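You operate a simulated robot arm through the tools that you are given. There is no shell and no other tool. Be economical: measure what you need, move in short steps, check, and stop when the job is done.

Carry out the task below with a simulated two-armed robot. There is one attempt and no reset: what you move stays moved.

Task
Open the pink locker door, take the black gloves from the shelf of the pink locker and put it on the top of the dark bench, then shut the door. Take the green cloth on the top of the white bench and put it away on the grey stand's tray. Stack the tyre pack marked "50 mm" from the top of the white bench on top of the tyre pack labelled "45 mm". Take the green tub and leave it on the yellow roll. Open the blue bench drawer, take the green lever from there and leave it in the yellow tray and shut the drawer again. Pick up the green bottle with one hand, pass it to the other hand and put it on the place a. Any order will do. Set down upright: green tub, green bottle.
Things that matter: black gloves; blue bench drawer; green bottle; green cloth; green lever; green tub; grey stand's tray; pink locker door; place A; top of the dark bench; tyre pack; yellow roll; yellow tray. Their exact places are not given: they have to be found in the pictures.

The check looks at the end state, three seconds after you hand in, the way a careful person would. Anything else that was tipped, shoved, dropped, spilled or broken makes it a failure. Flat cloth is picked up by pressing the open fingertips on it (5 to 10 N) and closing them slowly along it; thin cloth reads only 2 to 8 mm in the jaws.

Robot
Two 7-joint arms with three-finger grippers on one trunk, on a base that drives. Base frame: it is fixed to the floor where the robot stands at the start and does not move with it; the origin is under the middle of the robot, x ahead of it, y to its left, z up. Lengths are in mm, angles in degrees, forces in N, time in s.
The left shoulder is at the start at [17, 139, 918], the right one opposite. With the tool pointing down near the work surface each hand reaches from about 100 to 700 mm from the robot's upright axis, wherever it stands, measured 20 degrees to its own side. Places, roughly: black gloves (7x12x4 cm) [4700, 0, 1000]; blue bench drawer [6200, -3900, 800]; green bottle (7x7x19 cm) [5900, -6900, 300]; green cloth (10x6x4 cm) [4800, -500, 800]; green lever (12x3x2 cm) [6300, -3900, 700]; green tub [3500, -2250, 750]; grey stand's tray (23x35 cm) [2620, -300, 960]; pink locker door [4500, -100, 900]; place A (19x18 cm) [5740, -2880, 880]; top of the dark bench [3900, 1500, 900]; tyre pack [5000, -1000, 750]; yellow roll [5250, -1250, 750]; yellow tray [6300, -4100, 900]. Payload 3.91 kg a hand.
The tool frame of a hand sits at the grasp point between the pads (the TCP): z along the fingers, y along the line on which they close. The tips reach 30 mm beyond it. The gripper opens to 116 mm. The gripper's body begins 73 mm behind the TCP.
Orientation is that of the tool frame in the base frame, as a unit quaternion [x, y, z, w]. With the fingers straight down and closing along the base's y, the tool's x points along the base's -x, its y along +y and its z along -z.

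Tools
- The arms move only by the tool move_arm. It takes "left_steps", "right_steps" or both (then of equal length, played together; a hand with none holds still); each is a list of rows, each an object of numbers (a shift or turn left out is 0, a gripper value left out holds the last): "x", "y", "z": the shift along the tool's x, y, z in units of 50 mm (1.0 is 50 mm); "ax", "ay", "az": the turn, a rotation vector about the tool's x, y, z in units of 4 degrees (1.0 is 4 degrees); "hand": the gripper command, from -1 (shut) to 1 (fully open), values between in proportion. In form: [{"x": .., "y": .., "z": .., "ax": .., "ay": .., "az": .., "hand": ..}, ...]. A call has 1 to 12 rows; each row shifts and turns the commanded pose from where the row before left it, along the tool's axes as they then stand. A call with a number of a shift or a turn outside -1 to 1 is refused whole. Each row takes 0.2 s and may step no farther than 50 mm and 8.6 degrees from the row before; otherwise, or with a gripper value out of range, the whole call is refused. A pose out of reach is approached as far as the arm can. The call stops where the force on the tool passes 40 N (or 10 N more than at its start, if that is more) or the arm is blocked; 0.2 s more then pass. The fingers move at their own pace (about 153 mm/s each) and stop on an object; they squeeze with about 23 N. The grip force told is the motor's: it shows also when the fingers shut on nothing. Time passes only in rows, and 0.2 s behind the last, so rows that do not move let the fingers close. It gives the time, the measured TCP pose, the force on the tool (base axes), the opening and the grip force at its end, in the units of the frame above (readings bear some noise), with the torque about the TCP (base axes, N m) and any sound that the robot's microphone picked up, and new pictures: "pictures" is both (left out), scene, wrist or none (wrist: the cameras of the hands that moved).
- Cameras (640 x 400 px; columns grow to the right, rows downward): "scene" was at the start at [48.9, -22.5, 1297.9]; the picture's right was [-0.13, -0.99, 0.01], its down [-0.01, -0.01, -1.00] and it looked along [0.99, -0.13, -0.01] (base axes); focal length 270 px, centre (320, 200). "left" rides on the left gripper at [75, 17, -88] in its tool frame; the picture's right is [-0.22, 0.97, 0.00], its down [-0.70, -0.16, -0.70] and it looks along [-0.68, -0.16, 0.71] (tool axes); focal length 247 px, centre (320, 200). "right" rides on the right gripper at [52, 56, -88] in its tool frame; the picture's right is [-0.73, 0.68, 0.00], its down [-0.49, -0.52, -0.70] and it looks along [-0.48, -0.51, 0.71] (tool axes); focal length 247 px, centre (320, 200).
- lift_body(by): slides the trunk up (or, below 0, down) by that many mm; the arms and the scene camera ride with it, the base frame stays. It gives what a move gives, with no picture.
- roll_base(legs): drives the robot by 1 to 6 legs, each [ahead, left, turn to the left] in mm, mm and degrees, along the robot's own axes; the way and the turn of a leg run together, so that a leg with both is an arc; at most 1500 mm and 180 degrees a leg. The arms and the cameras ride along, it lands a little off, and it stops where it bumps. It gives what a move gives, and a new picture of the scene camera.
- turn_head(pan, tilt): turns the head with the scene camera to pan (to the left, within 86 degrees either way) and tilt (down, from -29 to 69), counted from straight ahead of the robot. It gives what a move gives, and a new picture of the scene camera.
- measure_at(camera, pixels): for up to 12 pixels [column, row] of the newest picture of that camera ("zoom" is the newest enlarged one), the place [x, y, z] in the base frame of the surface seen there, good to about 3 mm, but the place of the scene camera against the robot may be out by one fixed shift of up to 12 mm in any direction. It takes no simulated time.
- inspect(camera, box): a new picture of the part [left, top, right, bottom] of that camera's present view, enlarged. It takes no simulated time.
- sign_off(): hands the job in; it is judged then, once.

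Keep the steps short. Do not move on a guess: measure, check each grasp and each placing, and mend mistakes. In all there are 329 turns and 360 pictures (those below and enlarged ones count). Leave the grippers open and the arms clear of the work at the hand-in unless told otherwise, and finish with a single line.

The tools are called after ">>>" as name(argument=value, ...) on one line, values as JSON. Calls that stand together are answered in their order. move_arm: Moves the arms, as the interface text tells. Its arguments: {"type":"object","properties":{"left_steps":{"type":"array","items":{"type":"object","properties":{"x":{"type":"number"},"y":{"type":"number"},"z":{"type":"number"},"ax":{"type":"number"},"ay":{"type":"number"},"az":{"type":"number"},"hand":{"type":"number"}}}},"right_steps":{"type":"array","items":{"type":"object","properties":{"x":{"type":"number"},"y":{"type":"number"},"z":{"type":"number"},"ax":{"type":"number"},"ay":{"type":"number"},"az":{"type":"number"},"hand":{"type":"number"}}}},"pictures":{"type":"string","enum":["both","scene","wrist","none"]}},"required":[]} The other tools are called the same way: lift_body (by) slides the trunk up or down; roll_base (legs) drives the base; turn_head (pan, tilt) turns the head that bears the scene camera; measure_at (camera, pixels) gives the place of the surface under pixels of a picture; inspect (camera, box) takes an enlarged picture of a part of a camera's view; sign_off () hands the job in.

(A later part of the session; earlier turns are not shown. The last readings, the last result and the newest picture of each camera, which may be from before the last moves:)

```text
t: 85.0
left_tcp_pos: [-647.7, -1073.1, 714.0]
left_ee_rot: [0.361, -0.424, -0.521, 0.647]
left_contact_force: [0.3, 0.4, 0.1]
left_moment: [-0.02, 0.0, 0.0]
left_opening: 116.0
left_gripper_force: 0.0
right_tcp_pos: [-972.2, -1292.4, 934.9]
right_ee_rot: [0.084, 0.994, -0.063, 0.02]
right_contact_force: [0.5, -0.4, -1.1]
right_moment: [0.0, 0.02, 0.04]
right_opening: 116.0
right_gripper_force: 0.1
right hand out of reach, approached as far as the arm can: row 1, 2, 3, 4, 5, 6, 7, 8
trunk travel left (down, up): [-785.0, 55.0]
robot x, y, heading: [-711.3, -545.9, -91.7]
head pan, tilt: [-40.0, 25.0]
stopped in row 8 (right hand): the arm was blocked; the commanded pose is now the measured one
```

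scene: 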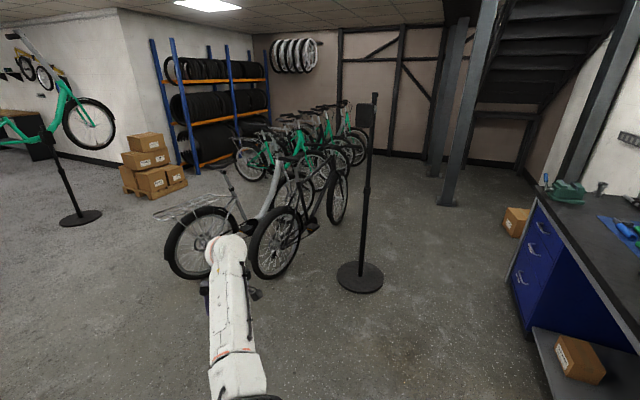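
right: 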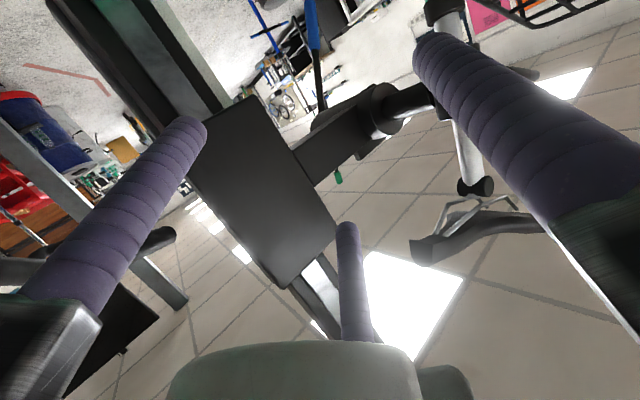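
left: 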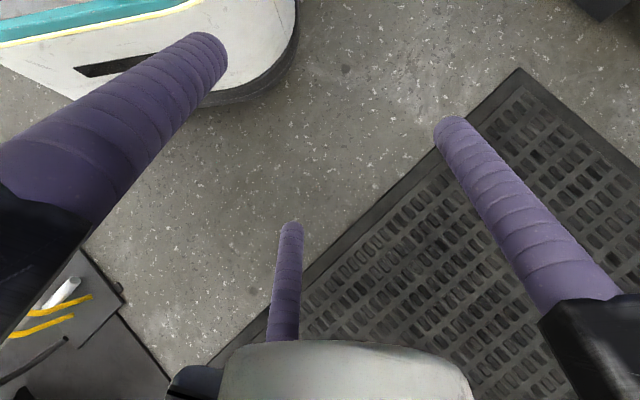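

>>> turn_head(pan=-35, tilt=50)

```text
t: 85.8
left_tcp_pos: [-648.9, -1074.3, 712.5]
left_ee_rot: [0.362, -0.425, -0.52, 0.646]
left_contact_force: [0.3, -0.2, -0.1]
left_moment: [-0.01, -0.02, -0.02]
left_opening: 116.0
left_gripper_force: 0.0
right_tcp_pos: [-971.8, -1291.6, 935.4]
right_ee_rot: [0.084, 0.994, -0.063, 0.022]
right_contact_force: [0.1, -0.4, -0.4]
right_moment: [-0.02, 0.03, -0.03]
right_opening: 115.9
right_gripper_force: 0.0
trunk travel left (down, up): [-785.0, 55.0]
robot x, y, heading: [-709.7, -546.1, -91.8]
head pan, tilt: [-35.0, 50.0]
```

scene: 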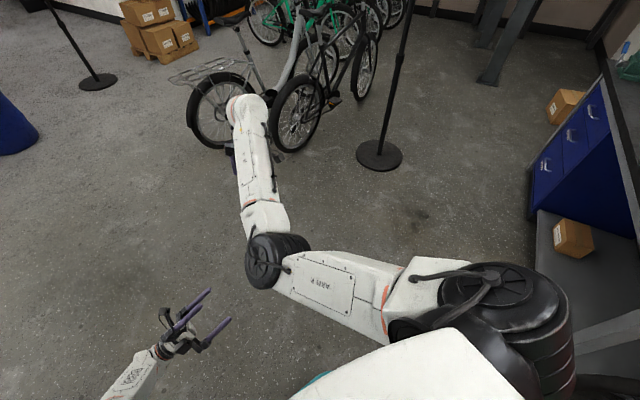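

>>> measure_at(camera="scene", pixels=[[270, 255], [240, 115], [490, 290], [390, 290], [265, 215], [200, 310], [130, 380], [320, 285]])

```text
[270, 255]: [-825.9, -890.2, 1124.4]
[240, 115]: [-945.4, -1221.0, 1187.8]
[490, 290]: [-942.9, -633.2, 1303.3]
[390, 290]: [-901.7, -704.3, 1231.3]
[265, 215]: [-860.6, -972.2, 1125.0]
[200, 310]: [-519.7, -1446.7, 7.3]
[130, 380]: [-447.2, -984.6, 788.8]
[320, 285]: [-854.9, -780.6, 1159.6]
```

The elbow is fine (down, flexed about 56°); it's the wrist bend that limits folding at this height. I'll lower the hand and then bring it in.

>>> move_arm(right_steps=[{"z": 0.9}, {"z": 0.9}, {"z": 0.9}, {"z": 0.9}, {"z": 0.9}, {"y": 0.9}, {"y": 0.9}, {"y": 0.9}, {"y": 0.9}, {"y": 0.9}], pictures="none")

```text
t: 87.9
left_tcp_pos: [-650.0, -1073.2, 714.2]
left_ee_rot: [0.361, -0.425, -0.52, 0.647]
left_contact_force: [-0.4, 0.6, 0.5]
left_moment: [-0.06, -0.03, 0.0]
left_opening: 116.1
left_gripper_force: 0.1
right_tcp_pos: [-1079.9, -1189.6, 705.5]
right_ee_rot: [0.115, 0.989, -0.087, -0.039]
right_contact_force: [0.6, 0.2, 0.2]
right_moment: [0.01, -0.03, 0.05]
right_opening: 116.3
right_gripper_force: 0.1
right hand out of reach, approached as far as the arm can: row 8, 9, 10
trunk travel left (down, up): [-785.0, 55.0]
robot x, y, heading: [-711.3, -548.5, -91.8]
head pan, tilt: [-35.0, 50.0]
stopped in row 10 (right hand): the arm was blocked; the commanded pose is now the measured one
```

>>> move_arm(right_steps=[{"az": 1}, {"az": 1}, {"az": 1}, {"az": 1}, {"az": 1}, {"az": 1}, {"az": 1}, {"az": 1}, {"az": 1}, {"az": 1}, {"az": 1}, {"az": 1}], pictures="none")

>>> move_arm(right_steps=[{"az": 1}, {"az": 1}, {"az": 1}, {"az": 1}, {"az": 1}, {"az": 1}, {"az": 1}, {"az": 1}, {"az": 1}, {"az": 1}], pictures="scene")

```text
t: 90.7
left_tcp_pos: [-647.1, -1073.6, 714.5]
left_ee_rot: [0.362, -0.424, -0.521, 0.647]
left_contact_force: [0.3, 0.5, 0.1]
left_moment: [-0.01, -0.01, -0.01]
left_opening: 116.3
left_gripper_force: 0.0
right_tcp_pos: [-1154.2, -1182.6, 720.5]
right_ee_rot: [0.529, 0.84, -0.116, -0.036]
right_contact_force: [-0.3, -0.4, 0.7]
right_moment: [-0.02, 0.04, 0.0]
right_opening: 116.2
right_gripper_force: 0.1
trunk travel left (down, up): [-785.0, 55.0]
robot x, y, heading: [-715.4, -545.8, -91.8]
head pan, tilt: [-35.0, 50.0]
stopped in row 12 (right hand): the arm was blocked; the commanded pose is now the measured one
```

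```text
t: 93.1
left_tcp_pos: [-648.5, -1073.7, 714.0]
left_ee_rot: [0.362, -0.424, -0.52, 0.647]
left_contact_force: [0.5, 0.7, 0.1]
left_moment: [-0.03, 0.02, 0.01]
left_opening: 116.0
left_gripper_force: 0.1
right_tcp_pos: [-1196.1, -1174.1, 728.9]
right_ee_rot: [0.793, 0.594, -0.138, -0.007]
right_contact_force: [0.9, -0.7, -0.5]
right_moment: [-0.03, 0.0, -0.01]
right_opening: 115.9
right_gripper_force: 0.1
trunk travel left (down, up): [-785.0, 55.0]
robot x, y, heading: [-709.6, -545.1, -91.9]
head pan, tilt: [-35.0, 50.0]
stopped in row 10 (right hand): the arm was blocked; the commanded pose is now the measured one
```

scene: 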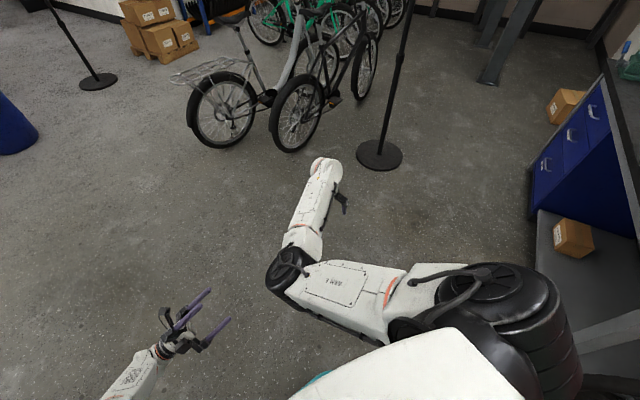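

The right arm's elbow sits on the inside. Before fixing that I'll see to the left hand, which was curled: turn it back step by step towards pointing down.

>>> move_arm(left_steps=[{"ax": -0.11, "ay": -1, "az": 0.67}, {"ax": -0.11, "ay": -1, "az": 0.67}, {"ax": -0.11, "ay": -1, "az": 0.67}, {"ax": -0.11, "ay": -1, "az": 0.67}, {"ax": -0.11, "ay": -1, "az": 0.67}, {"ax": -0.11, "ay": -1, "az": 0.67}, {"ax": -0.11, "ay": -1, "az": 0.67}, {"ax": -0.11, "ay": -1, "az": 0.67}, {"ax": -0.11, "ay": -1, "az": 0.67}, {"ax": -0.11, "ay": -1, "az": 0.67}, {"ax": -0.11, "ay": -1, "az": 0.67}, {"ax": -0.11, "ay": -1, "az": 0.67}], pictures="none")

>>> turn_head(pan=10, tilt=55)

```text
t: 95.7
left_tcp_pos: [-644.3, -960.5, 671.3]
left_ee_rot: [0.035, 0.705, 0.445, -0.551]
left_contact_force: [-0.1, -0.2, 0.4]
left_moment: [0.01, 0.02, 0.05]
left_opening: 116.1
left_gripper_force: 0.0
left hand out of reach, approached as far as the arm can: row 1, 2, 3, 4, 5, 6, 7, 8, 9
right_tcp_pos: [-1195.9, -1173.8, 728.7]
right_ee_rot: [0.793, 0.593, -0.138, -0.008]
right_contact_force: [-0.8, 0.5, 0.1]
right_moment: [-0.01, 0.0, 0.01]
right_opening: 116.2
right_gripper_force: 0.0
trunk travel left (down, up): [-785.0, 55.0]
robot x, y, heading: [-710.6, -546.2, -91.8]
head pan, tilt: [-35.0, 50.0]
```

```text
t: 96.8
left_tcp_pos: [-643.1, -960.6, 670.9]
left_ee_rot: [0.036, 0.704, 0.446, -0.551]
left_contact_force: [1.0, 0.8, 0.1]
left_moment: [0.02, -0.06, -0.03]
left_opening: 116.2
left_gripper_force: 0.1
right_tcp_pos: [-1195.3, -1174.3, 728.2]
right_ee_rot: [0.793, 0.594, -0.136, -0.008]
right_contact_force: [-0.2, 0.3, -0.2]
right_moment: [0.0, 0.01, 0.02]
right_opening: 116.1
right_gripper_force: 0.1
trunk travel left (down, up): [-785.0, 55.0]
robot x, y, heading: [-712.1, -543.2, -91.7]
head pan, tilt: [10.0, 55.0]
```

scene: 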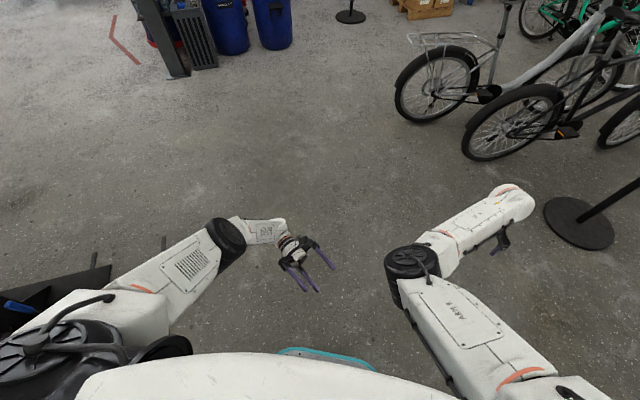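

The left is unwinding well. Continuing.

>>> move_arm(left_steps=[{"ax": -0.11, "ay": -1, "az": 0.67}, {"ax": -0.11, "ay": -1, "az": 0.67}, {"ax": -0.11, "ay": -1, "az": 0.67}, {"ax": -0.11, "ay": -1, "az": 0.67}, {"ax": -0.11, "ay": -1, "az": 0.67}, {"ax": -0.11, "ay": -1, "az": 0.67}, {"ax": -0.11, "ay": -1, "az": 0.67}, {"ax": -0.11, "ay": -1, "az": 0.67}, {"ax": -0.11, "ay": -1, "az": 0.67}, {"ax": -0.11, "ay": -1, "az": 0.67}, {"ax": -0.11, "ay": -1, "az": 0.67}, {"ax": -0.11, "ay": -1, "az": 0.67}], pictures="none")

>>> move_arm(left_steps=[{"ax": -0.11, "ay": -1, "az": 0.67}, {"ax": -0.11, "ay": -1, "az": 0.67}, {"ax": -0.11, "ay": -1, "az": 0.67}, {"ax": -0.11, "ay": -1, "az": 0.67}, {"ax": -0.11, "ay": -1, "az": 0.67}, {"ax": -0.11, "ay": -1, "az": 0.67}, {"ax": -0.11, "ay": -1, "az": 0.67}, {"ax": -0.11, "ay": -1, "az": 0.67}, {"ax": -0.11, "ay": -1, "az": 0.67}, {"ax": -0.11, "ay": -1, "az": 0.67}, {"ax": -0.11, "ay": -1, "az": 0.67}, {"ax": -0.11, "ay": -1, "az": 0.67}], pictures="scene")

```text
t: 99.4
left_tcp_pos: [-644.1, -960.5, 669.4]
left_ee_rot: [0.424, 0.808, 0.258, -0.317]
left_contact_force: [0.4, 0.2, 0.2]
left_moment: [0.02, -0.01, 0.04]
left_opening: 116.3
left_gripper_force: 0.0
right_tcp_pos: [-1195.3, -1173.1, 728.1]
right_ee_rot: [0.793, 0.594, -0.137, -0.008]
right_contact_force: [0.5, 0.0, 0.9]
right_moment: [0.01, 0.03, 0.0]
right_opening: 115.9
right_gripper_force: 0.1
trunk travel left (down, up): [-785.0, 55.0]
robot x, y, heading: [-711.1, -548.2, -91.6]
head pan, tilt: [10.0, 55.0]
```

```text
t: 102.0
left_tcp_pos: [-643.4, -960.2, 670.2]
left_ee_rot: [0.705, 0.709, 0.005, -0.005]
left_contact_force: [-0.1, -0.8, -1.0]
left_moment: [0.02, -0.08, -0.01]
left_opening: 115.9
left_gripper_force: 0.1
right_tcp_pos: [-1196.1, -1173.9, 728.7]
right_ee_rot: [0.793, 0.594, -0.136, -0.007]
right_contact_force: [0.2, -0.2, -0.2]
right_moment: [-0.01, -0.01, -0.01]
right_opening: 115.9
right_gripper_force: 0.0
trunk travel left (down, up): [-785.0, 55.0]
robot x, y, heading: [-712.0, -546.9, -91.8]
head pan, tilt: [10.0, 55.0]
```

scene: 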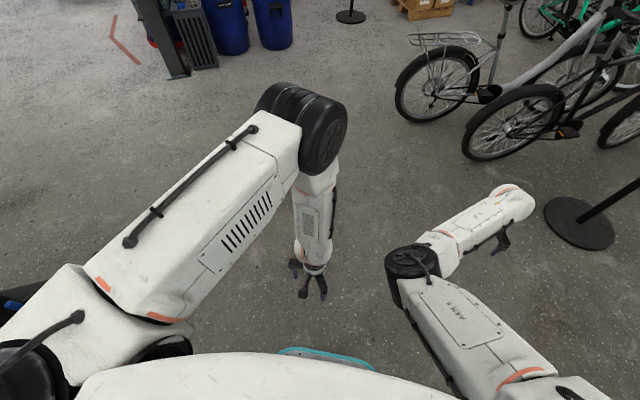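

The left arm is healthy now: elbow high, tool exactly down. I'll do the same for the right by first pointing its fingers back towards the robot so the elbow comes up.

>>> move_arm(right_steps=[{"ax": 0.27, "ay": 1, "az": -0.24}, {"ax": 0.27, "ay": 1, "az": -0.24}, {"ax": 0.27, "ay": 1, "az": -0.24}, {"ax": 0.27, "ay": 1, "az": -0.24}, {"ax": 0.27, "ay": 1, "az": -0.24}, {"ax": 0.27, "ay": 1, "az": -0.24}, {"ax": 0.27, "ay": 1, "az": -0.24}, {"ax": 0.27, "ay": 1, "az": -0.24}, {"ax": 0.27, "ay": 1, "az": -0.24}, {"ax": 0.27, "ay": 1, "az": -0.24}, {"ax": 0.27, "ay": 1, "az": -0.24}, {"ax": 0.27, "ay": 1, "az": -0.24}], pictures="scene")

```text
t: 104.6
left_tcp_pos: [-643.5, -959.4, 671.7]
left_ee_rot: [0.705, 0.709, 0.006, -0.006]
left_contact_force: [-0.4, -0.5, 0.0]
left_moment: [0.0, 0.01, -0.02]
left_opening: 115.8
left_gripper_force: 0.0
right_tcp_pos: [-1178.2, -1117.2, 737.6]
right_ee_rot: [0.711, 0.596, 0.133, -0.348]
right_contact_force: [-0.6, -0.3, 0.5]
right_moment: [-0.02, -0.02, 0.01]
right_opening: 116.0
right_gripper_force: 0.0
right hand out of reach, approached as far as the arm can: row 9, 10, 11, 12
trunk travel left (down, up): [-785.0, 55.0]
robot x, y, heading: [-709.9, -545.1, -91.9]
head pan, tilt: [10.0, 55.0]
```

scene: 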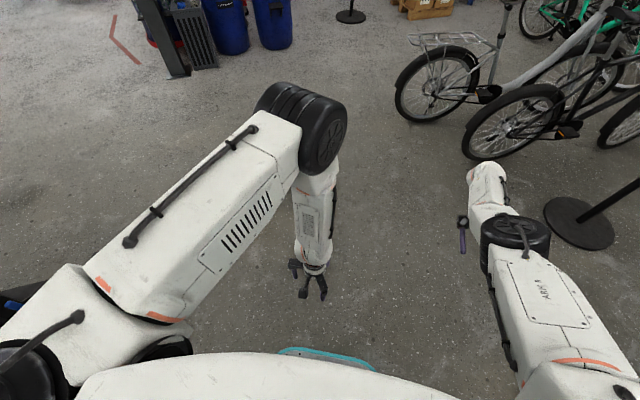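

>>> move_arm(right_steps=[{"x": 0.68, "y": 0.25, "z": 0.45}, {"x": 0.68, "y": 0.25, "z": 0.45}, {"x": 0.68, "y": 0.25, "z": 0.45}, {"x": 0.68, "y": 0.25, "z": 0.45}, {"x": 0.68, "y": 0.25, "z": 0.45}, {"x": 0.68, "y": 0.25, "z": 0.45}], pictures="scene")

```text
t: 105.9
left_tcp_pos: [-644.6, -959.4, 670.4]
left_ee_rot: [0.705, 0.709, 0.006, -0.005]
left_contact_force: [-0.5, -0.2, 0.0]
left_moment: [-0.02, 0.01, 0.0]
left_opening: 116.1
left_gripper_force: 0.0
right_tcp_pos: [-1197.4, -951.2, 803.1]
right_ee_rot: [0.757, 0.551, 0.059, -0.347]
right_contact_force: [0.6, 0.6, 0.4]
right_moment: [-0.02, 0.0, -0.01]
right_opening: 116.0
right_gripper_force: 0.0
right hand out of reach, approached as far as the arm can: row 6
trunk travel left (down, up): [-785.0, 55.0]
robot x, y, heading: [-710.8, -545.0, -91.6]
head pan, tilt: [10.0, 55.0]
stopped in row 6 (right hand): the arm was blocked; the commanded pose is now the measured one
```

scene: 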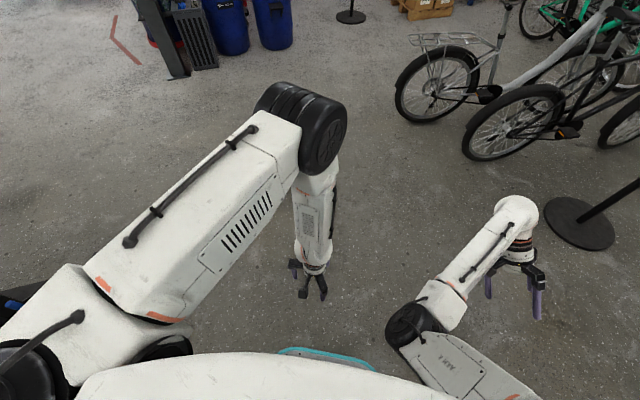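

I'll combine: move the right hand leftwards towards the centre while turning the fingers further back.

>>> move_arm(right_steps=[{"x": 0.23, "y": 0.53, "z": -0.18, "ax": 0.44, "ay": 1, "az": -0.33}, {"x": 0.23, "y": 0.53, "z": -0.18, "ax": 0.44, "ay": 1, "az": -0.33}, {"x": 0.23, "y": 0.53, "z": -0.18, "ax": 0.44, "ay": 1, "az": -0.33}, {"x": 0.23, "y": 0.53, "z": -0.18, "ax": 0.44, "ay": 1, "az": -0.33}, {"x": 0.23, "y": 0.53, "z": -0.18, "ax": 0.44, "ay": 1, "az": -0.33}, {"x": 0.23, "y": 0.53, "z": -0.18, "ax": 0.44, "ay": 1, "az": -0.33}, {"x": 0.23, "y": 0.53, "z": -0.18, "ax": 0.44, "ay": 1, "az": -0.33}, {"x": 0.23, "y": 0.53, "z": -0.18, "ax": 0.44, "ay": 1, "az": -0.33}, {"x": 0.23, "y": 0.53, "z": -0.18, "ax": 0.44, "ay": 1, "az": -0.33}, {"x": 0.23, "y": 0.53, "z": -0.18, "ax": 0.44, "ay": 1, "az": -0.33}], pictures="scene")

```text
t: 106.9
left_tcp_pos: [-643.5, -960.7, 670.4]
left_ee_rot: [0.705, 0.709, 0.007, -0.006]
left_contact_force: [0.0, 0.0, 0.2]
left_moment: [0.0, -0.01, 0.02]
left_opening: 116.1
left_gripper_force: 0.1
right_tcp_pos: [-1174.2, -944.7, 810.0]
right_ee_rot: [0.712, 0.484, 0.12, -0.495]
right_contact_force: [0.3, -0.3, 1.2]
right_moment: [0.03, -0.02, -0.02]
right_opening: 116.1
right_gripper_force: 0.2
right hand out of reach, approached as far as the arm can: row 4, 5
trunk travel left (down, up): [-785.0, 55.0]
robot x, y, heading: [-713.3, -546.3, -91.8]
head pan, tilt: [10.0, 55.0]
stopped in row 5 (right hand): the arm was blocked; the commanded pose is now the measured one
```

scene: 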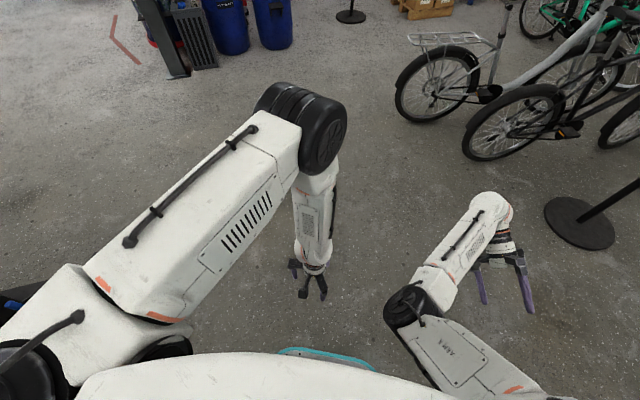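

>>> move_arm(right_steps=[{"ax": -0.44, "ay": -1, "az": 0.33}, {"ax": -0.44, "ay": -1, "az": 0.33}, {"ax": -0.44, "ay": -1, "az": 0.33}, {"ax": -0.44, "ay": -1, "az": 0.33}, {"ax": -0.44, "ay": -1, "az": 0.33}, {"ax": -0.44, "ay": -1, "az": 0.33}, {"ax": -0.44, "ay": -1, "az": 0.33}, {"ax": -0.44, "ay": -1, "az": 0.33}, {"ax": -0.44, "ay": -1, "az": 0.33}, {"ax": -0.44, "ay": -1, "az": 0.33}, {"ax": -0.44, "ay": -1, "az": 0.33}, {"ax": -0.44, "ay": -1, "az": 0.33}], pictures="none")

```text
t: 108.3
left_tcp_pos: [-643.1, -960.4, 670.4]
left_ee_rot: [0.704, 0.71, 0.006, -0.005]
left_contact_force: [0.5, -0.3, -0.1]
left_moment: [-0.05, -0.02, 0.01]
left_opening: 116.1
left_gripper_force: 0.0
right_tcp_pos: [-1252.5, -940.1, 857.9]
right_ee_rot: [0.812, 0.459, -0.059, -0.357]
right_contact_force: [0.3, 0.0, -0.2]
right_moment: [-0.02, -0.02, -0.01]
right_opening: 116.0
right_gripper_force: 0.2
trunk travel left (down, up): [-785.0, 55.0]
robot x, y, heading: [-710.6, -543.8, -91.5]
head pan, tilt: [10.0, 55.0]
stopped in row 6 (right hand): the arm was blocked; the commanded pose is now the measured one
```

>>> move_arm(right_steps=[{"x": -0.2, "y": 0.72, "z": -0.42}, {"x": -0.2, "y": 0.72, "z": -0.42}, {"x": -0.2, "y": 0.72, "z": -0.42}, {"x": -0.2, "y": 0.72, "z": -0.42}, {"x": -0.2, "y": 0.72, "z": -0.42}, {"x": -0.2, "y": 0.72, "z": -0.42}, {"x": -0.2, "y": 0.72, "z": -0.42}, {"x": -0.2, "y": 0.72, "z": -0.42}], pictures="scene")

```text
t: 110.1
left_tcp_pos: [-644.6, -961.2, 670.0]
left_ee_rot: [0.705, 0.71, 0.008, -0.004]
left_contact_force: [-0.3, -0.2, 0.0]
left_moment: [0.01, -0.04, 0.01]
left_opening: 116.0
left_gripper_force: 0.1
right_tcp_pos: [-1019.3, -1182.8, 776.5]
right_ee_rot: [0.811, 0.462, -0.055, -0.356]
right_contact_force: [2.6, 1.0, -1.8]
right_moment: [0.03, 0.26, 0.15]
right_opening: 115.9
right_gripper_force: 0.1
trunk travel left (down, up): [-785.0, 55.0]
robot x, y, heading: [-711.2, -549.6, -91.5]
head pan, tilt: [10.0, 55.0]
```

scene: 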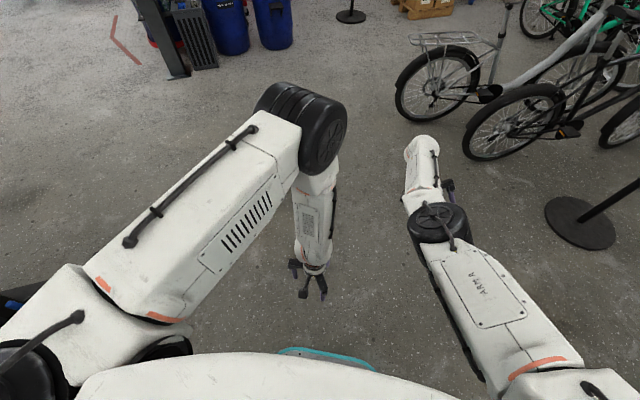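

In reach again. Going lower and farther so the arm straightens downwards.

>>> move_arm(right_steps=[{"x": -0.24, "y": 0.7, "z": 0.4}, {"x": -0.24, "y": 0.7, "z": 0.4}, {"x": -0.24, "y": 0.7, "z": 0.4}, {"x": -0.24, "y": 0.7, "z": 0.4}, {"x": -0.24, "y": 0.7, "z": 0.4}, {"x": -0.24, "y": 0.7, "z": 0.4}, {"x": -0.24, "y": 0.7, "z": 0.4}], pictures="scene")

```text
t: 111.7
left_tcp_pos: [-642.6, -959.0, 670.2]
left_ee_rot: [0.704, 0.71, 0.007, -0.005]
left_contact_force: [-0.4, 0.0, -0.4]
left_moment: [-0.01, 0.01, 0.02]
left_opening: 116.2
left_gripper_force: 0.1
right_tcp_pos: [-1003.2, -1159.0, 719.9]
right_ee_rot: [0.811, 0.46, -0.059, -0.356]
right_contact_force: [-0.5, -0.3, 0.0]
right_moment: [-0.05, 0.0, -0.01]
right_opening: 115.9
right_gripper_force: 0.0
right hand out of reach, approached as far as the arm can: row 1, 2, 3, 4, 5, 6, 7
trunk travel left (down, up): [-785.0, 55.0]
robot x, y, heading: [-711.0, -544.3, -91.4]
head pan, tilt: [10.0, 55.0]
```

scene: 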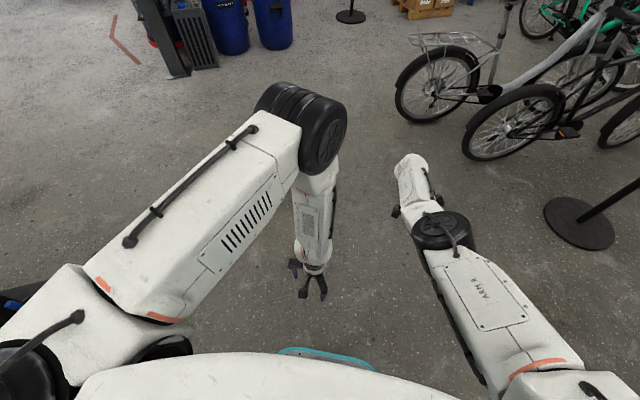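

The forearm now turns the proper way (leftwards). Bringing the hand inward.

>>> move_arm(right_steps=[{"x": 0.75, "y": -0.03, "z": 0.24}, {"x": 0.75, "y": -0.03, "z": 0.24}, {"x": 0.75, "y": -0.03, "z": 0.24}, {"x": 0.75, "y": -0.03, "z": 0.24}, {"x": 0.75, "y": -0.03, "z": 0.24}, {"x": 0.75, "y": -0.03, "z": 0.24}], pictures="scene")

```text
t: 113.3
left_tcp_pos: [-642.5, -960.8, 670.4]
left_ee_rot: [0.705, 0.709, 0.007, -0.006]
left_contact_force: [-0.1, -0.1, 0.6]
left_moment: [-0.01, -0.02, 0.0]
left_opening: 116.1
left_gripper_force: 0.0
right_tcp_pos: [-1059.8, -1070.5, 676.2]
right_ee_rot: [0.829, 0.411, -0.092, -0.368]
right_contact_force: [0.4, -0.2, 0.6]
right_moment: [0.01, -0.02, 0.0]
right_opening: 115.7
right_gripper_force: 0.0
right hand out of reach, approached as far as the arm can: row 2, 3, 4, 5, 6
trunk travel left (down, up): [-785.0, 55.0]
robot x, y, heading: [-712.7, -544.0, -91.7]
head pan, tilt: [10.0, 55.0]
stopped in row 6 (right hand): the arm was blocked; the commanded pose is now the measured one
```

scene: 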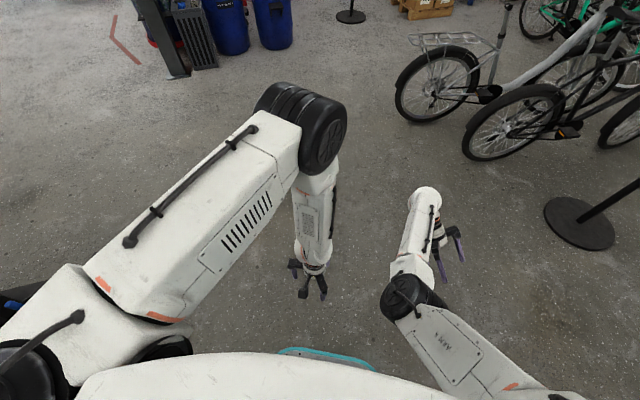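

It flipped back because the tool's yaw pulls it. I'll turn the tool counter-clockwise first and then come in.

>>> move_arm(right_steps=[{"x": -0.6, "z": -0.2, "az": -1}, {"x": -0.6, "z": -0.2, "az": -1}, {"az": -1}, {"az": -1}, {"az": -1}, {"az": -1}, {"az": -1}, {"az": -1}, {"az": -1}, {"az": -1}, {"az": -1}, {"az": -1}], pictures="none")

>>> move_arm(right_steps=[{"az": -1}, {"az": -1}, {"az": -1}, {"az": -1}, {"az": -1}, {"az": -1}, {"az": -1}, {"az": -1}, {"az": -1}, {"az": -1}, {"az": -1}, {"az": -1}], pictures="scene")

```text
t: 115.9
left_tcp_pos: [-642.6, -960.5, 670.4]
left_ee_rot: [0.705, 0.71, 0.007, -0.005]
left_contact_force: [-0.5, -1.0, -0.5]
left_moment: [-0.02, 0.0, -0.01]
left_opening: 116.1
left_gripper_force: 0.1
right_tcp_pos: [-1084.0, -1126.9, 679.1]
right_ee_rot: [0.588, 0.715, 0.068, -0.372]
right_contact_force: [0.1, 0.4, -0.3]
right_moment: [-0.04, 0.01, 0.02]
right_opening: 115.9
right_gripper_force: 0.1
trunk travel left (down, up): [-785.0, 55.0]
robot x, y, heading: [-711.1, -546.1, -91.9]
head pan, tilt: [10.0, 55.0]
```

```text
t: 118.5
left_tcp_pos: [-641.6, -960.2, 670.7]
left_ee_rot: [0.705, 0.709, 0.007, -0.006]
left_contact_force: [-0.1, -0.1, -0.6]
left_moment: [-0.01, 0.02, 0.02]
left_opening: 115.9
left_gripper_force: 0.0
right_tcp_pos: [-1083.5, -1126.6, 679.5]
right_ee_rot: [0.246, 0.892, 0.214, -0.313]
right_contact_force: [0.2, -0.2, 1.6]
right_moment: [-0.03, 0.03, 0.02]
right_opening: 115.8
right_gripper_force: 0.0
trunk travel left (down, up): [-785.0, 55.0]
robot x, y, heading: [-712.2, -546.5, -91.5]
head pan, tilt: [10.0, 55.0]
```

scene: 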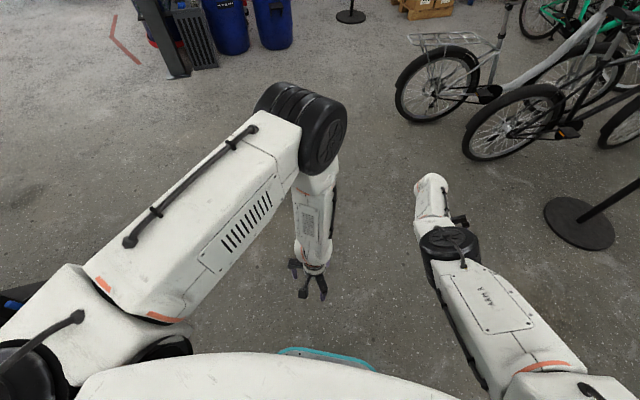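

>>> move_arm(right_steps=[{"x": -0.42, "y": 0.69, "z": -0.03}, {"x": -0.42, "y": 0.69, "z": -0.03}, {"x": -0.42, "y": 0.69, "z": -0.03}, {"x": -0.42, "y": 0.69, "z": -0.03}, {"x": -0.42, "y": 0.69, "z": -0.03}, {"x": -0.42, "y": 0.69, "z": -0.03}], pictures="scene")

```text
t: 120.1
left_tcp_pos: [-642.8, -961.2, 670.5]
left_ee_rot: [0.705, 0.709, 0.007, -0.007]
left_contact_force: [0.0, -0.4, -0.9]
left_moment: [0.01, 0.02, -0.03]
left_opening: 116.1
left_gripper_force: 0.0
right_tcp_pos: [-967.6, -1041.9, 607.5]
right_ee_rot: [0.279, 0.869, 0.215, -0.348]
right_contact_force: [0.6, -0.5, 0.6]
right_moment: [-0.02, 0.02, 0.0]
right_opening: 116.0
right_gripper_force: 0.1
right hand out of reach, approached as far as the arm can: row 4, 5, 6
trunk travel left (down, up): [-785.0, 55.0]
robot x, y, heading: [-711.7, -542.9, -91.8]
head pan, tilt: [10.0, 55.0]
stopped in row 6 (right hand): the arm was blocked; the commanded pose is now the measured one
```

scene: 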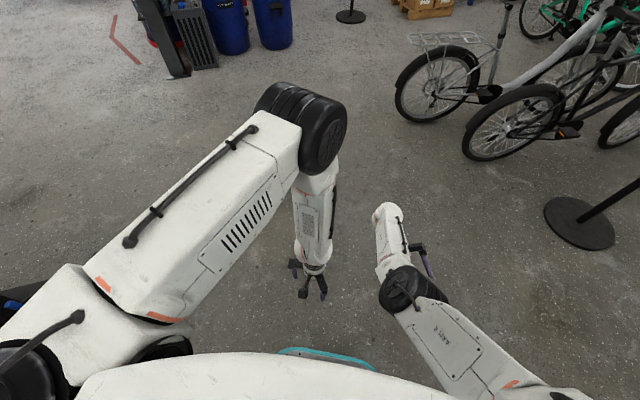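

The elbow needs the upper arm rolled back the way it came. I'll point the tool outward along the arm, straighten the arm, and roll it about its own axis. First the turn outward.

>>> move_arm(right_steps=[{"ax": 1, "ay": -0.88}, {"ax": 1, "ay": -0.88}, {"ax": 1, "ay": -0.88}, {"ax": 1, "ay": -0.88}, {"ax": 1, "ay": -0.88}, {"ax": 1, "ay": -0.88}, {"ax": 1, "ay": -0.88}, {"ax": 1, "ay": -0.88}, {"ax": 1, "ay": -0.88}, {"ax": 1, "ay": -0.88}, {"ax": 1, "ay": -0.88}, {"ax": 1, "ay": -0.88}], pictures="none")

>>> move_arm(right_steps=[{"ax": 1, "ay": -0.88}, {"ax": 1, "ay": -0.88}, {"ax": 1, "ay": -0.88}, {"ax": 1, "ay": -0.88}, {"ax": 1, "ay": -0.88}, {"ax": 1, "ay": -0.88}, {"ax": 1, "ay": -0.88}, {"z": 0.9}, {"z": 0.9}, {"z": 0.9}, {"z": 0.9}], pictures="scene")

```text
t: 120.9
left_tcp_pos: [-642.6, -960.0, 670.8]
left_ee_rot: [0.704, 0.71, 0.008, -0.005]
left_contact_force: [0.8, -0.1, 0.4]
left_moment: [-0.03, -0.02, 0.0]
left_opening: 115.8
left_gripper_force: 0.1
right_tcp_pos: [-1087.6, -1078.8, 614.6]
right_ee_rot: [0.304, 0.887, 0.08, -0.339]
right_contact_force: [0.8, 0.4, 0.7]
right_moment: [0.01, -0.03, 0.01]
right_opening: 116.0
right_gripper_force: 0.0
right hand out of reach, approached as far as the arm can: row 2, 3, 4
trunk travel left (down, up): [-785.0, 55.0]
robot x, y, heading: [-711.4, -548.7, -91.8]
head pan, tilt: [10.0, 55.0]
stopped in row 4 (right hand): the arm was blocked; the commanded pose is now the measured one
```

```text
t: 121.7
left_tcp_pos: [-644.3, -959.6, 670.3]
left_ee_rot: [0.705, 0.71, 0.006, -0.006]
left_contact_force: [-0.1, 0.0, -0.2]
left_moment: [-0.02, 0.0, -0.03]
left_opening: 116.0
left_gripper_force: 0.0
right_tcp_pos: [-1208.9, -1086.7, 657.6]
right_ee_rot: [0.312, 0.879, -0.044, -0.358]
right_contact_force: [0.2, 0.0, 0.3]
right_moment: [-0.01, 0.01, 0.0]
right_opening: 115.9
right_gripper_force: 0.2
trunk travel left (down, up): [-785.0, 55.0]
robot x, y, heading: [-714.4, -544.3, -91.6]
head pan, tilt: [10.0, 55.0]
stopped in row 3 (right hand): the arm was blocked; the commanded pose is now the measured one
```

scene: 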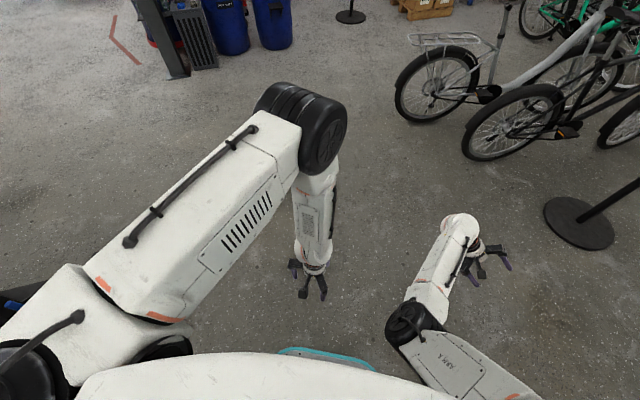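

>>> move_arm(right_steps=[{"x": -0.46, "y": -0.64, "z": -0.12}, {"x": -0.46, "y": -0.64, "z": -0.12}, {"x": -0.46, "y": -0.64, "z": -0.12}, {"ax": 0.55, "ay": -0.52, "az": 0.66}, {"ax": 0.55, "ay": -0.52, "az": 0.66}, {"ax": 0.55, "ay": -0.52, "az": 0.66}, {"ax": 0.55, "ay": -0.52, "az": 0.66}, {"ax": 0.55, "ay": -0.52, "az": 0.66}, {"ax": 0.55, "ay": -0.52, "az": 0.66}, {"ax": 0.55, "ay": -0.52, "az": 0.66}, {"ax": 0.55, "ay": -0.52, "az": 0.66}], pictures="scene")

```text
t: 124.2
left_tcp_pos: [-643.0, -960.6, 669.6]
left_ee_rot: [0.704, 0.71, 0.006, -0.006]
left_contact_force: [0.4, 0.2, -0.1]
left_moment: [-0.02, 0.01, 0.01]
left_opening: 116.2
left_gripper_force: 0.0
right_tcp_pos: [-1243.9, -1193.6, 667.7]
right_ee_rot: [0.403, 0.823, -0.29, -0.277]
right_contact_force: [-0.8, -0.6, 0.7]
right_moment: [-0.03, 0.0, 0.01]
right_opening: 115.7
right_gripper_force: 0.1
right hand out of reach, approached as far as the arm can: row 3
trunk travel left (down, up): [-785.0, 55.0]
robot x, y, heading: [-711.0, -548.2, -91.7]
head pan, tilt: [10.0, 55.0]
stopped in row 11 (right hand): the arm was blocked; the commanded pose is now the measured one
```

scene: 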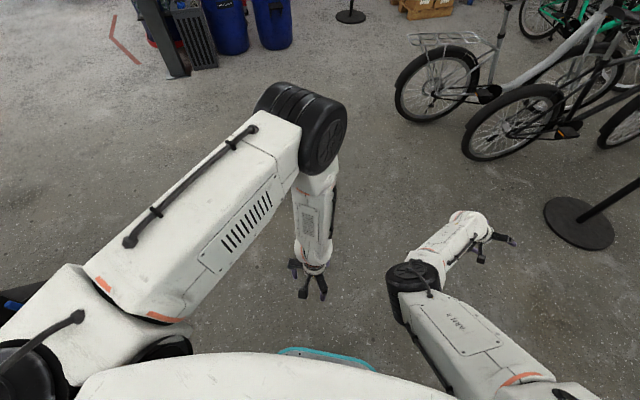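

>>> measure_at(camera="scene", pixels=[[578, 222], [550, 215], [490, 150], [430, 110], [630, 190], [410, 290], [465, 225]])

```text
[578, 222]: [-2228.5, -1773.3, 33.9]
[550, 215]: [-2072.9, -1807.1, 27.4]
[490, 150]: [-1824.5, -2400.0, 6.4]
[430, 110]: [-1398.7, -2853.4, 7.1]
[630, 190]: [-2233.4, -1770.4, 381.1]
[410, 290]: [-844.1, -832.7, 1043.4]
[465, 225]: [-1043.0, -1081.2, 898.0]
```

Plenty of space around. Aligning the tool with the arm, then extending to straight.

>>> move_arm(right_steps=[{"ax": 0.21, "ay": -1}, {"ax": 0.21, "ay": -1}, {"ax": 0.21, "ay": -1}, {"ax": 0.21, "ay": -1}, {"ax": 0.21, "ay": -1}, {"ax": 0.21, "ay": -1}, {"ax": 0.21, "ay": -1}, {"ax": 0.21, "ay": -1}, {"ax": 0.21, "ay": -1}, {"z": 0.8}, {"z": 0.8}, {"z": 0.8}], pictures="none")

>>> move_arm(right_steps=[{"az": 1}, {"az": 1}, {"az": 1}, {"az": 1}, {"az": 1}, {"az": 1}, {"az": 1}, {"az": 1}, {"az": 1}, {"az": 1}, {"az": 1}, {"az": 1}], pictures="scene")

```text
t: 127.0
left_tcp_pos: [-642.1, -960.8, 669.1]
left_ee_rot: [0.705, 0.709, 0.005, -0.006]
left_contact_force: [0.4, -0.3, -0.4]
left_moment: [0.01, 0.01, 0.01]
left_opening: 116.2
left_gripper_force: 0.0
right_tcp_pos: [-1348.2, -1240.5, 602.4]
right_ee_rot: [0.299, 0.841, -0.44, -0.097]
right_contact_force: [-0.9, 0.2, -0.1]
right_moment: [0.0, -0.06, 0.12]
right_opening: 115.9
right_gripper_force: 0.0
right hand out of reach, approached as far as the arm can: row 12
trunk travel left (down, up): [-785.0, 55.0]
robot x, y, heading: [-712.6, -547.8, -91.6]
head pan, tilt: [10.0, 55.0]
stopped in row 12 (right hand): the arm was blocked; the commanded pose is now the measured one
```

```text
t: 129.7
left_tcp_pos: [-643.4, -961.5, 669.3]
left_ee_rot: [0.704, 0.71, 0.007, -0.006]
left_contact_force: [0.2, -0.5, -0.5]
left_moment: [0.0, -0.01, 0.0]
left_opening: 116.0
left_gripper_force: 0.0
right_tcp_pos: [-1343.6, -1241.4, 601.4]
right_ee_rot: [0.614, 0.647, -0.441, 0.095]
right_contact_force: [0.1, 0.1, -0.3]
right_moment: [0.0, -0.01, 0.01]
right_opening: 116.2
right_gripper_force: 0.1
trunk travel left (down, up): [-785.0, 55.0]
robot x, y, heading: [-713.0, -548.9, -91.7]
head pan, tilt: [10.0, 55.0]
```

scene: 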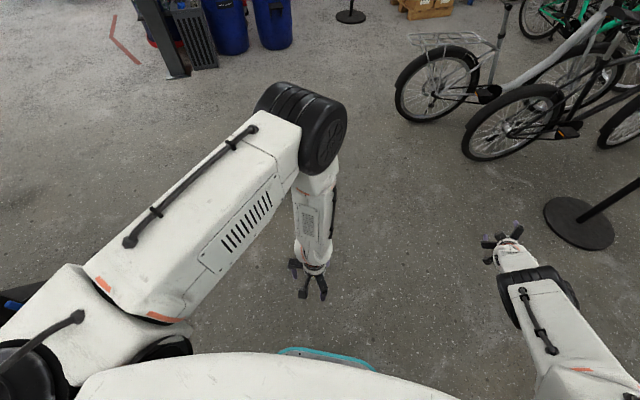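

The upper arm has rolled: the elbow is now outside with the forearm turning in, matching the left arm. Bringing the hand in.

>>> move_arm(right_steps=[{"x": 0.1, "y": 0.52, "z": -0.64}, {"x": 0.1, "y": 0.52, "z": -0.64}, {"x": 0.1, "y": 0.52, "z": -0.64}, {"x": 0.1, "y": 0.52, "z": -0.64}, {"x": 0.1, "y": 0.52, "z": -0.64}, {"x": 0.1, "y": 0.52, "z": -0.64}, {"x": 0.1, "y": 0.52, "z": -0.64}], pictures="none")

>>> move_arm(right_steps=[{"ax": -0.645, "ay": 1, "az": 0.06}, {"ax": -0.645, "ay": 1, "az": 0.06}, {"ax": -0.645, "ay": 1, "az": 0.06}, {"ax": -0.645, "ay": 1, "az": 0.06}, {"ax": -0.645, "ay": 1, "az": 0.06}, {"ax": -0.645, "ay": 1, "az": 0.06}, {"ax": -0.645, "ay": 1, "az": 0.06}, {"ax": -0.645, "ay": 1, "az": 0.06}, {"ax": -0.645, "ay": 1, "az": 0.06}, {"ax": -0.645, "ay": 1, "az": 0.06}, {"ax": -0.645, "ay": 1, "az": 0.06}], pictures="scene")

```text
t: 131.2
left_tcp_pos: [-643.7, -959.7, 671.4]
left_ee_rot: [0.704, 0.71, 0.006, -0.006]
left_contact_force: [-0.3, 0.5, 0.6]
left_moment: [0.01, 0.02, -0.03]
left_opening: 116.2
left_gripper_force: 0.2
right_tcp_pos: [-1097.1, -1088.2, 629.1]
right_ee_rot: [0.614, 0.648, -0.44, 0.096]
right_contact_force: [0.2, -0.4, -0.4]
right_moment: [0.02, 0.01, 0.0]
right_opening: 115.9
right_gripper_force: 0.0
trunk travel left (down, up): [-785.0, 55.0]
robot x, y, heading: [-712.6, -546.5, -91.4]
head pan, tilt: [10.0, 55.0]
```

```text
t: 133.7
left_tcp_pos: [-643.7, -960.0, 670.4]
left_ee_rot: [0.705, 0.71, 0.007, -0.006]
left_contact_force: [0.2, 0.2, -0.5]
left_moment: [0.01, -0.04, -0.03]
left_opening: 115.9
left_gripper_force: 0.0
right_tcp_pos: [-1099.0, -1088.6, 627.9]
right_ee_rot: [0.705, 0.709, -0.01, 0.001]
right_contact_force: [-0.3, -0.3, -0.3]
right_moment: [0.01, 0.0, -0.01]
right_opening: 116.0
right_gripper_force: 0.2
trunk travel left (down, up): [-785.0, 55.0]
robot x, y, heading: [-711.3, -543.5, -91.9]
head pan, tilt: [10.0, 55.0]
```

scene: 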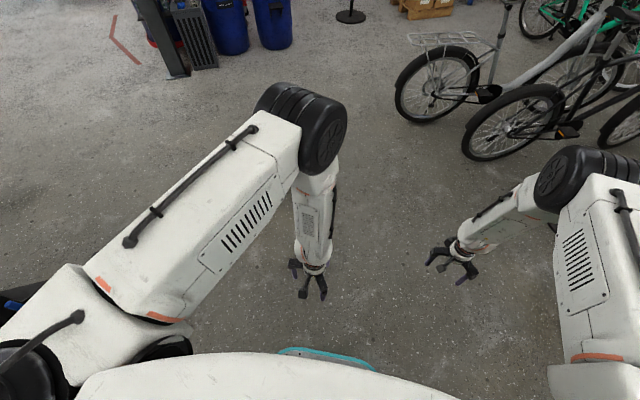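

Both arms are healthy now. I'll tuck the right hand in a bit and drive: ahead 1000, turn left, then along y≈−1550 to x≈1700.

>>> move_arm(right_steps=[{"x": 0.8, "y": 0.5}, {"x": 0.8, "y": 0.5}, {"x": 0.8, "y": 0.5}], pictures="none")

>>> turn_head(pan=0, tilt=15)

>>> roll_base(legs=[[1000, 0, 0], [0, 0, 91.6], [1400, 0, 0], [1000, 0, 0]])

```text
t: 134.4
left_tcp_pos: [-643.5, -959.9, 670.4]
left_ee_rot: [0.705, 0.709, 0.006, -0.007]
left_contact_force: [0.4, 0.5, -0.1]
left_moment: [-0.01, 0.0, 0.02]
left_opening: 116.1
left_gripper_force: 0.1
right_tcp_pos: [-1021.0, -968.6, 624.0]
right_ee_rot: [0.706, 0.708, -0.011, 0.001]
right_contact_force: [0.2, -0.1, 0.0]
right_moment: [-0.04, -0.01, -0.01]
right_opening: 115.7
right_gripper_force: 0.0
trunk travel left (down, up): [-785.0, 55.0]
robot x, y, heading: [-709.7, -548.4, -91.8]
head pan, tilt: [10.0, 55.0]
```

```text
t: 135.5
left_tcp_pos: [-644.2, -960.8, 670.4]
left_ee_rot: [0.705, 0.709, 0.007, -0.006]
left_contact_force: [0.5, 0.3, 0.5]
left_moment: [-0.01, -0.03, 0.04]
left_opening: 116.0
left_gripper_force: 0.0
right_tcp_pos: [-1021.2, -970.5, 624.1]
right_ee_rot: [0.706, 0.709, -0.011, 0.001]
right_contact_force: [0.0, -0.3, 0.4]
right_moment: [-0.01, 0.01, 0.01]
right_opening: 116.0
right_gripper_force: 0.0
trunk travel left (down, up): [-785.0, 55.0]
robot x, y, heading: [-713.5, -545.1, -91.8]
head pan, tilt: [0.0, 15.0]
```

scene: 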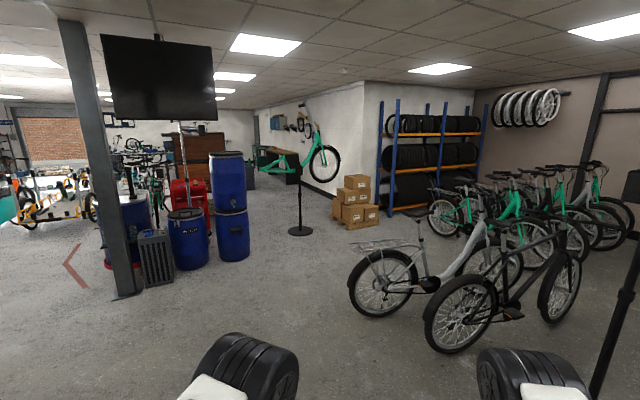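

```text
t: 156.0
left_tcp_pos: [2091.4, -1475.5, 670.5]
left_ee_rot: [-0.009, 1.0, 0.0, -0.009]
left_contact_force: [0.7, -1.0, 0.1]
left_moment: [-0.01, 0.01, -0.01]
left_opening: 116.3
left_gripper_force: 0.1
right_tcp_pos: [2104.7, -1853.5, 625.8]
right_ee_rot: [-0.007, 1.0, -0.006, 0.009]
right_contact_force: [-0.2, -0.1, -0.1]
right_moment: [-0.01, 0.04, -0.01]
right_opening: 115.9
right_gripper_force: 0.0
trunk travel left (down, up): [-785.0, 55.0]
robot x, y, heading: [1680.9, -1543.0, -1.3]
head pan, tilt: [0.0, 15.0]
```

scene: 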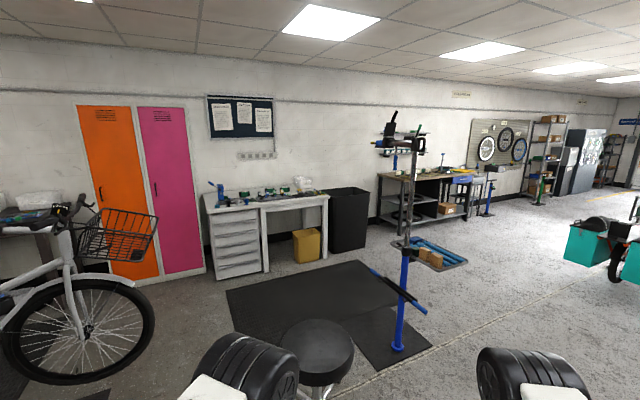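

The drive was accurate. Ahead I see the pink locker, the white bench, the blue workstand and a stool. Measuring key points.

>>> measure_at(camera="scene", pixels=[[318, 340], [160, 195], [200, 195], [140, 190], [265, 195], [325, 200], [440, 255], [405, 345], [40, 220], [120, 245], [350, 215], [85, 330]])

>>> inspect(camera="scene", box=[195, 160, 355, 260])

>>> inspect(camera="scene", box=[360, 100, 520, 280])

```text
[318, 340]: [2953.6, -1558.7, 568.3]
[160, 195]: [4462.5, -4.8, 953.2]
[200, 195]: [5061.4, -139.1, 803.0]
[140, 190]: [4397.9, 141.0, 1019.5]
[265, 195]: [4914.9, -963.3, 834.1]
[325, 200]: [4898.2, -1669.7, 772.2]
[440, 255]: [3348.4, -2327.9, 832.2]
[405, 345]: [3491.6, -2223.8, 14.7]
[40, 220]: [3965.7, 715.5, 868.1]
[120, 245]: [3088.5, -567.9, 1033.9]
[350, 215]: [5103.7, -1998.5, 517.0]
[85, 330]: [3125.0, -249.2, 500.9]
```

```text
4.00 times, centred on (275, 210) of scene
```

zoom: 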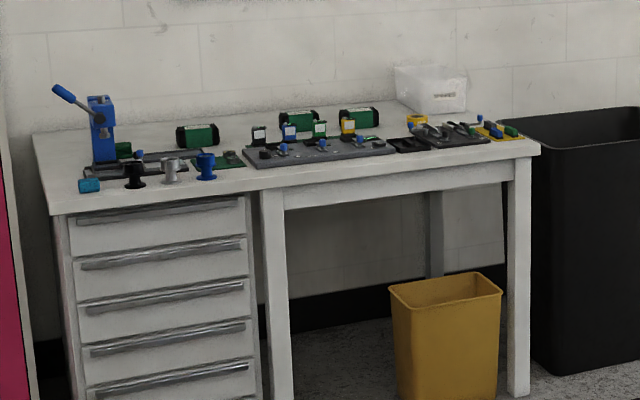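

```text
2.22 times, centred on (440, 190) of scene
```

zoom: 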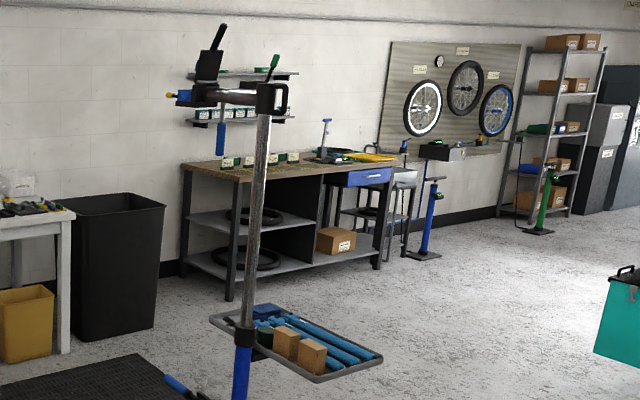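

I'll go for the green tub on the blue stand's tray first: strafe right 800, then ahead 1000, and look.

>>> roll_base(legs=[[0, -800, 1.3], [1000, 0, 0]])

>>> turn_head(pan=8, tilt=38)

```text
t: 165.1
left_tcp_pos: [3095.4, -2258.9, 670.1]
left_ee_rot: [-0.019, 1.0, 0.001, -0.01]
left_contact_force: [-0.8, 0.3, -0.9]
left_moment: [0.03, 0.03, 0.01]
left_opening: 115.9
left_gripper_force: 0.0
right_tcp_pos: [3117.1, -2636.7, 624.5]
right_ee_rot: [-0.017, 1.0, -0.005, 0.009]
right_contact_force: [-0.1, 0.1, 0.0]
right_moment: [0.0, -0.04, -0.01]
right_opening: 116.3
right_gripper_force: 0.1
trunk travel left (down, up): [-785.0, 55.0]
robot x, y, heading: [2680.7, -2339.9, 0.2]
head pan, tilt: [0.0, 15.0]
```

scene: 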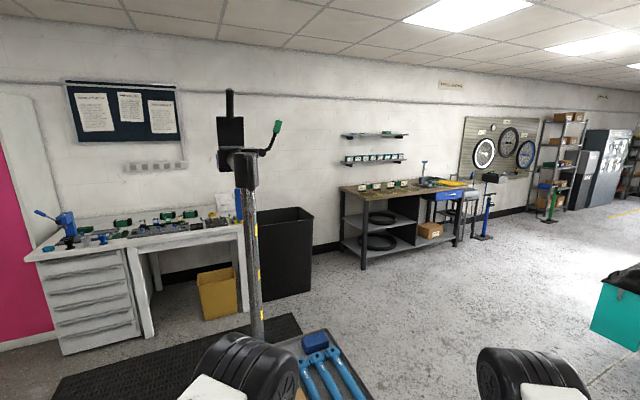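

```text
t: 165.9
left_tcp_pos: [3096.0, -2259.2, 671.2]
left_ee_rot: [-0.019, 1.0, 0.001, -0.009]
left_contact_force: [0.3, 0.1, 0.4]
left_moment: [-0.04, 0.04, -0.02]
left_opening: 116.2
left_gripper_force: 0.0
right_tcp_pos: [3117.3, -2637.6, 624.8]
right_ee_rot: [-0.017, 1.0, -0.005, 0.009]
right_contact_force: [-0.5, -1.1, 0.5]
right_moment: [-0.05, 0.01, 0.0]
right_opening: 115.9
right_gripper_force: 0.1
trunk travel left (down, up): [-785.0, 55.0]
robot x, y, heading: [2680.3, -2336.5, 0.1]
head pan, tilt: [8.0, 38.0]
```

scene: 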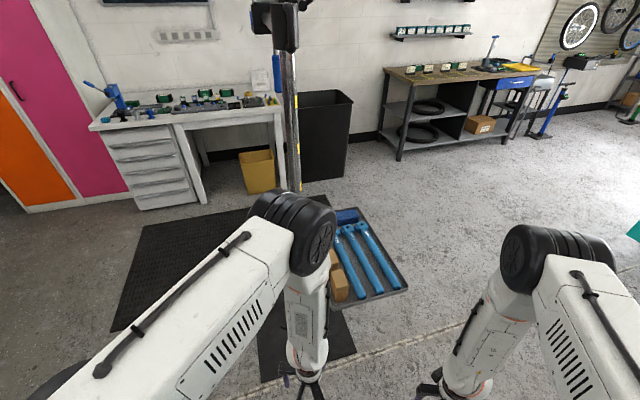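

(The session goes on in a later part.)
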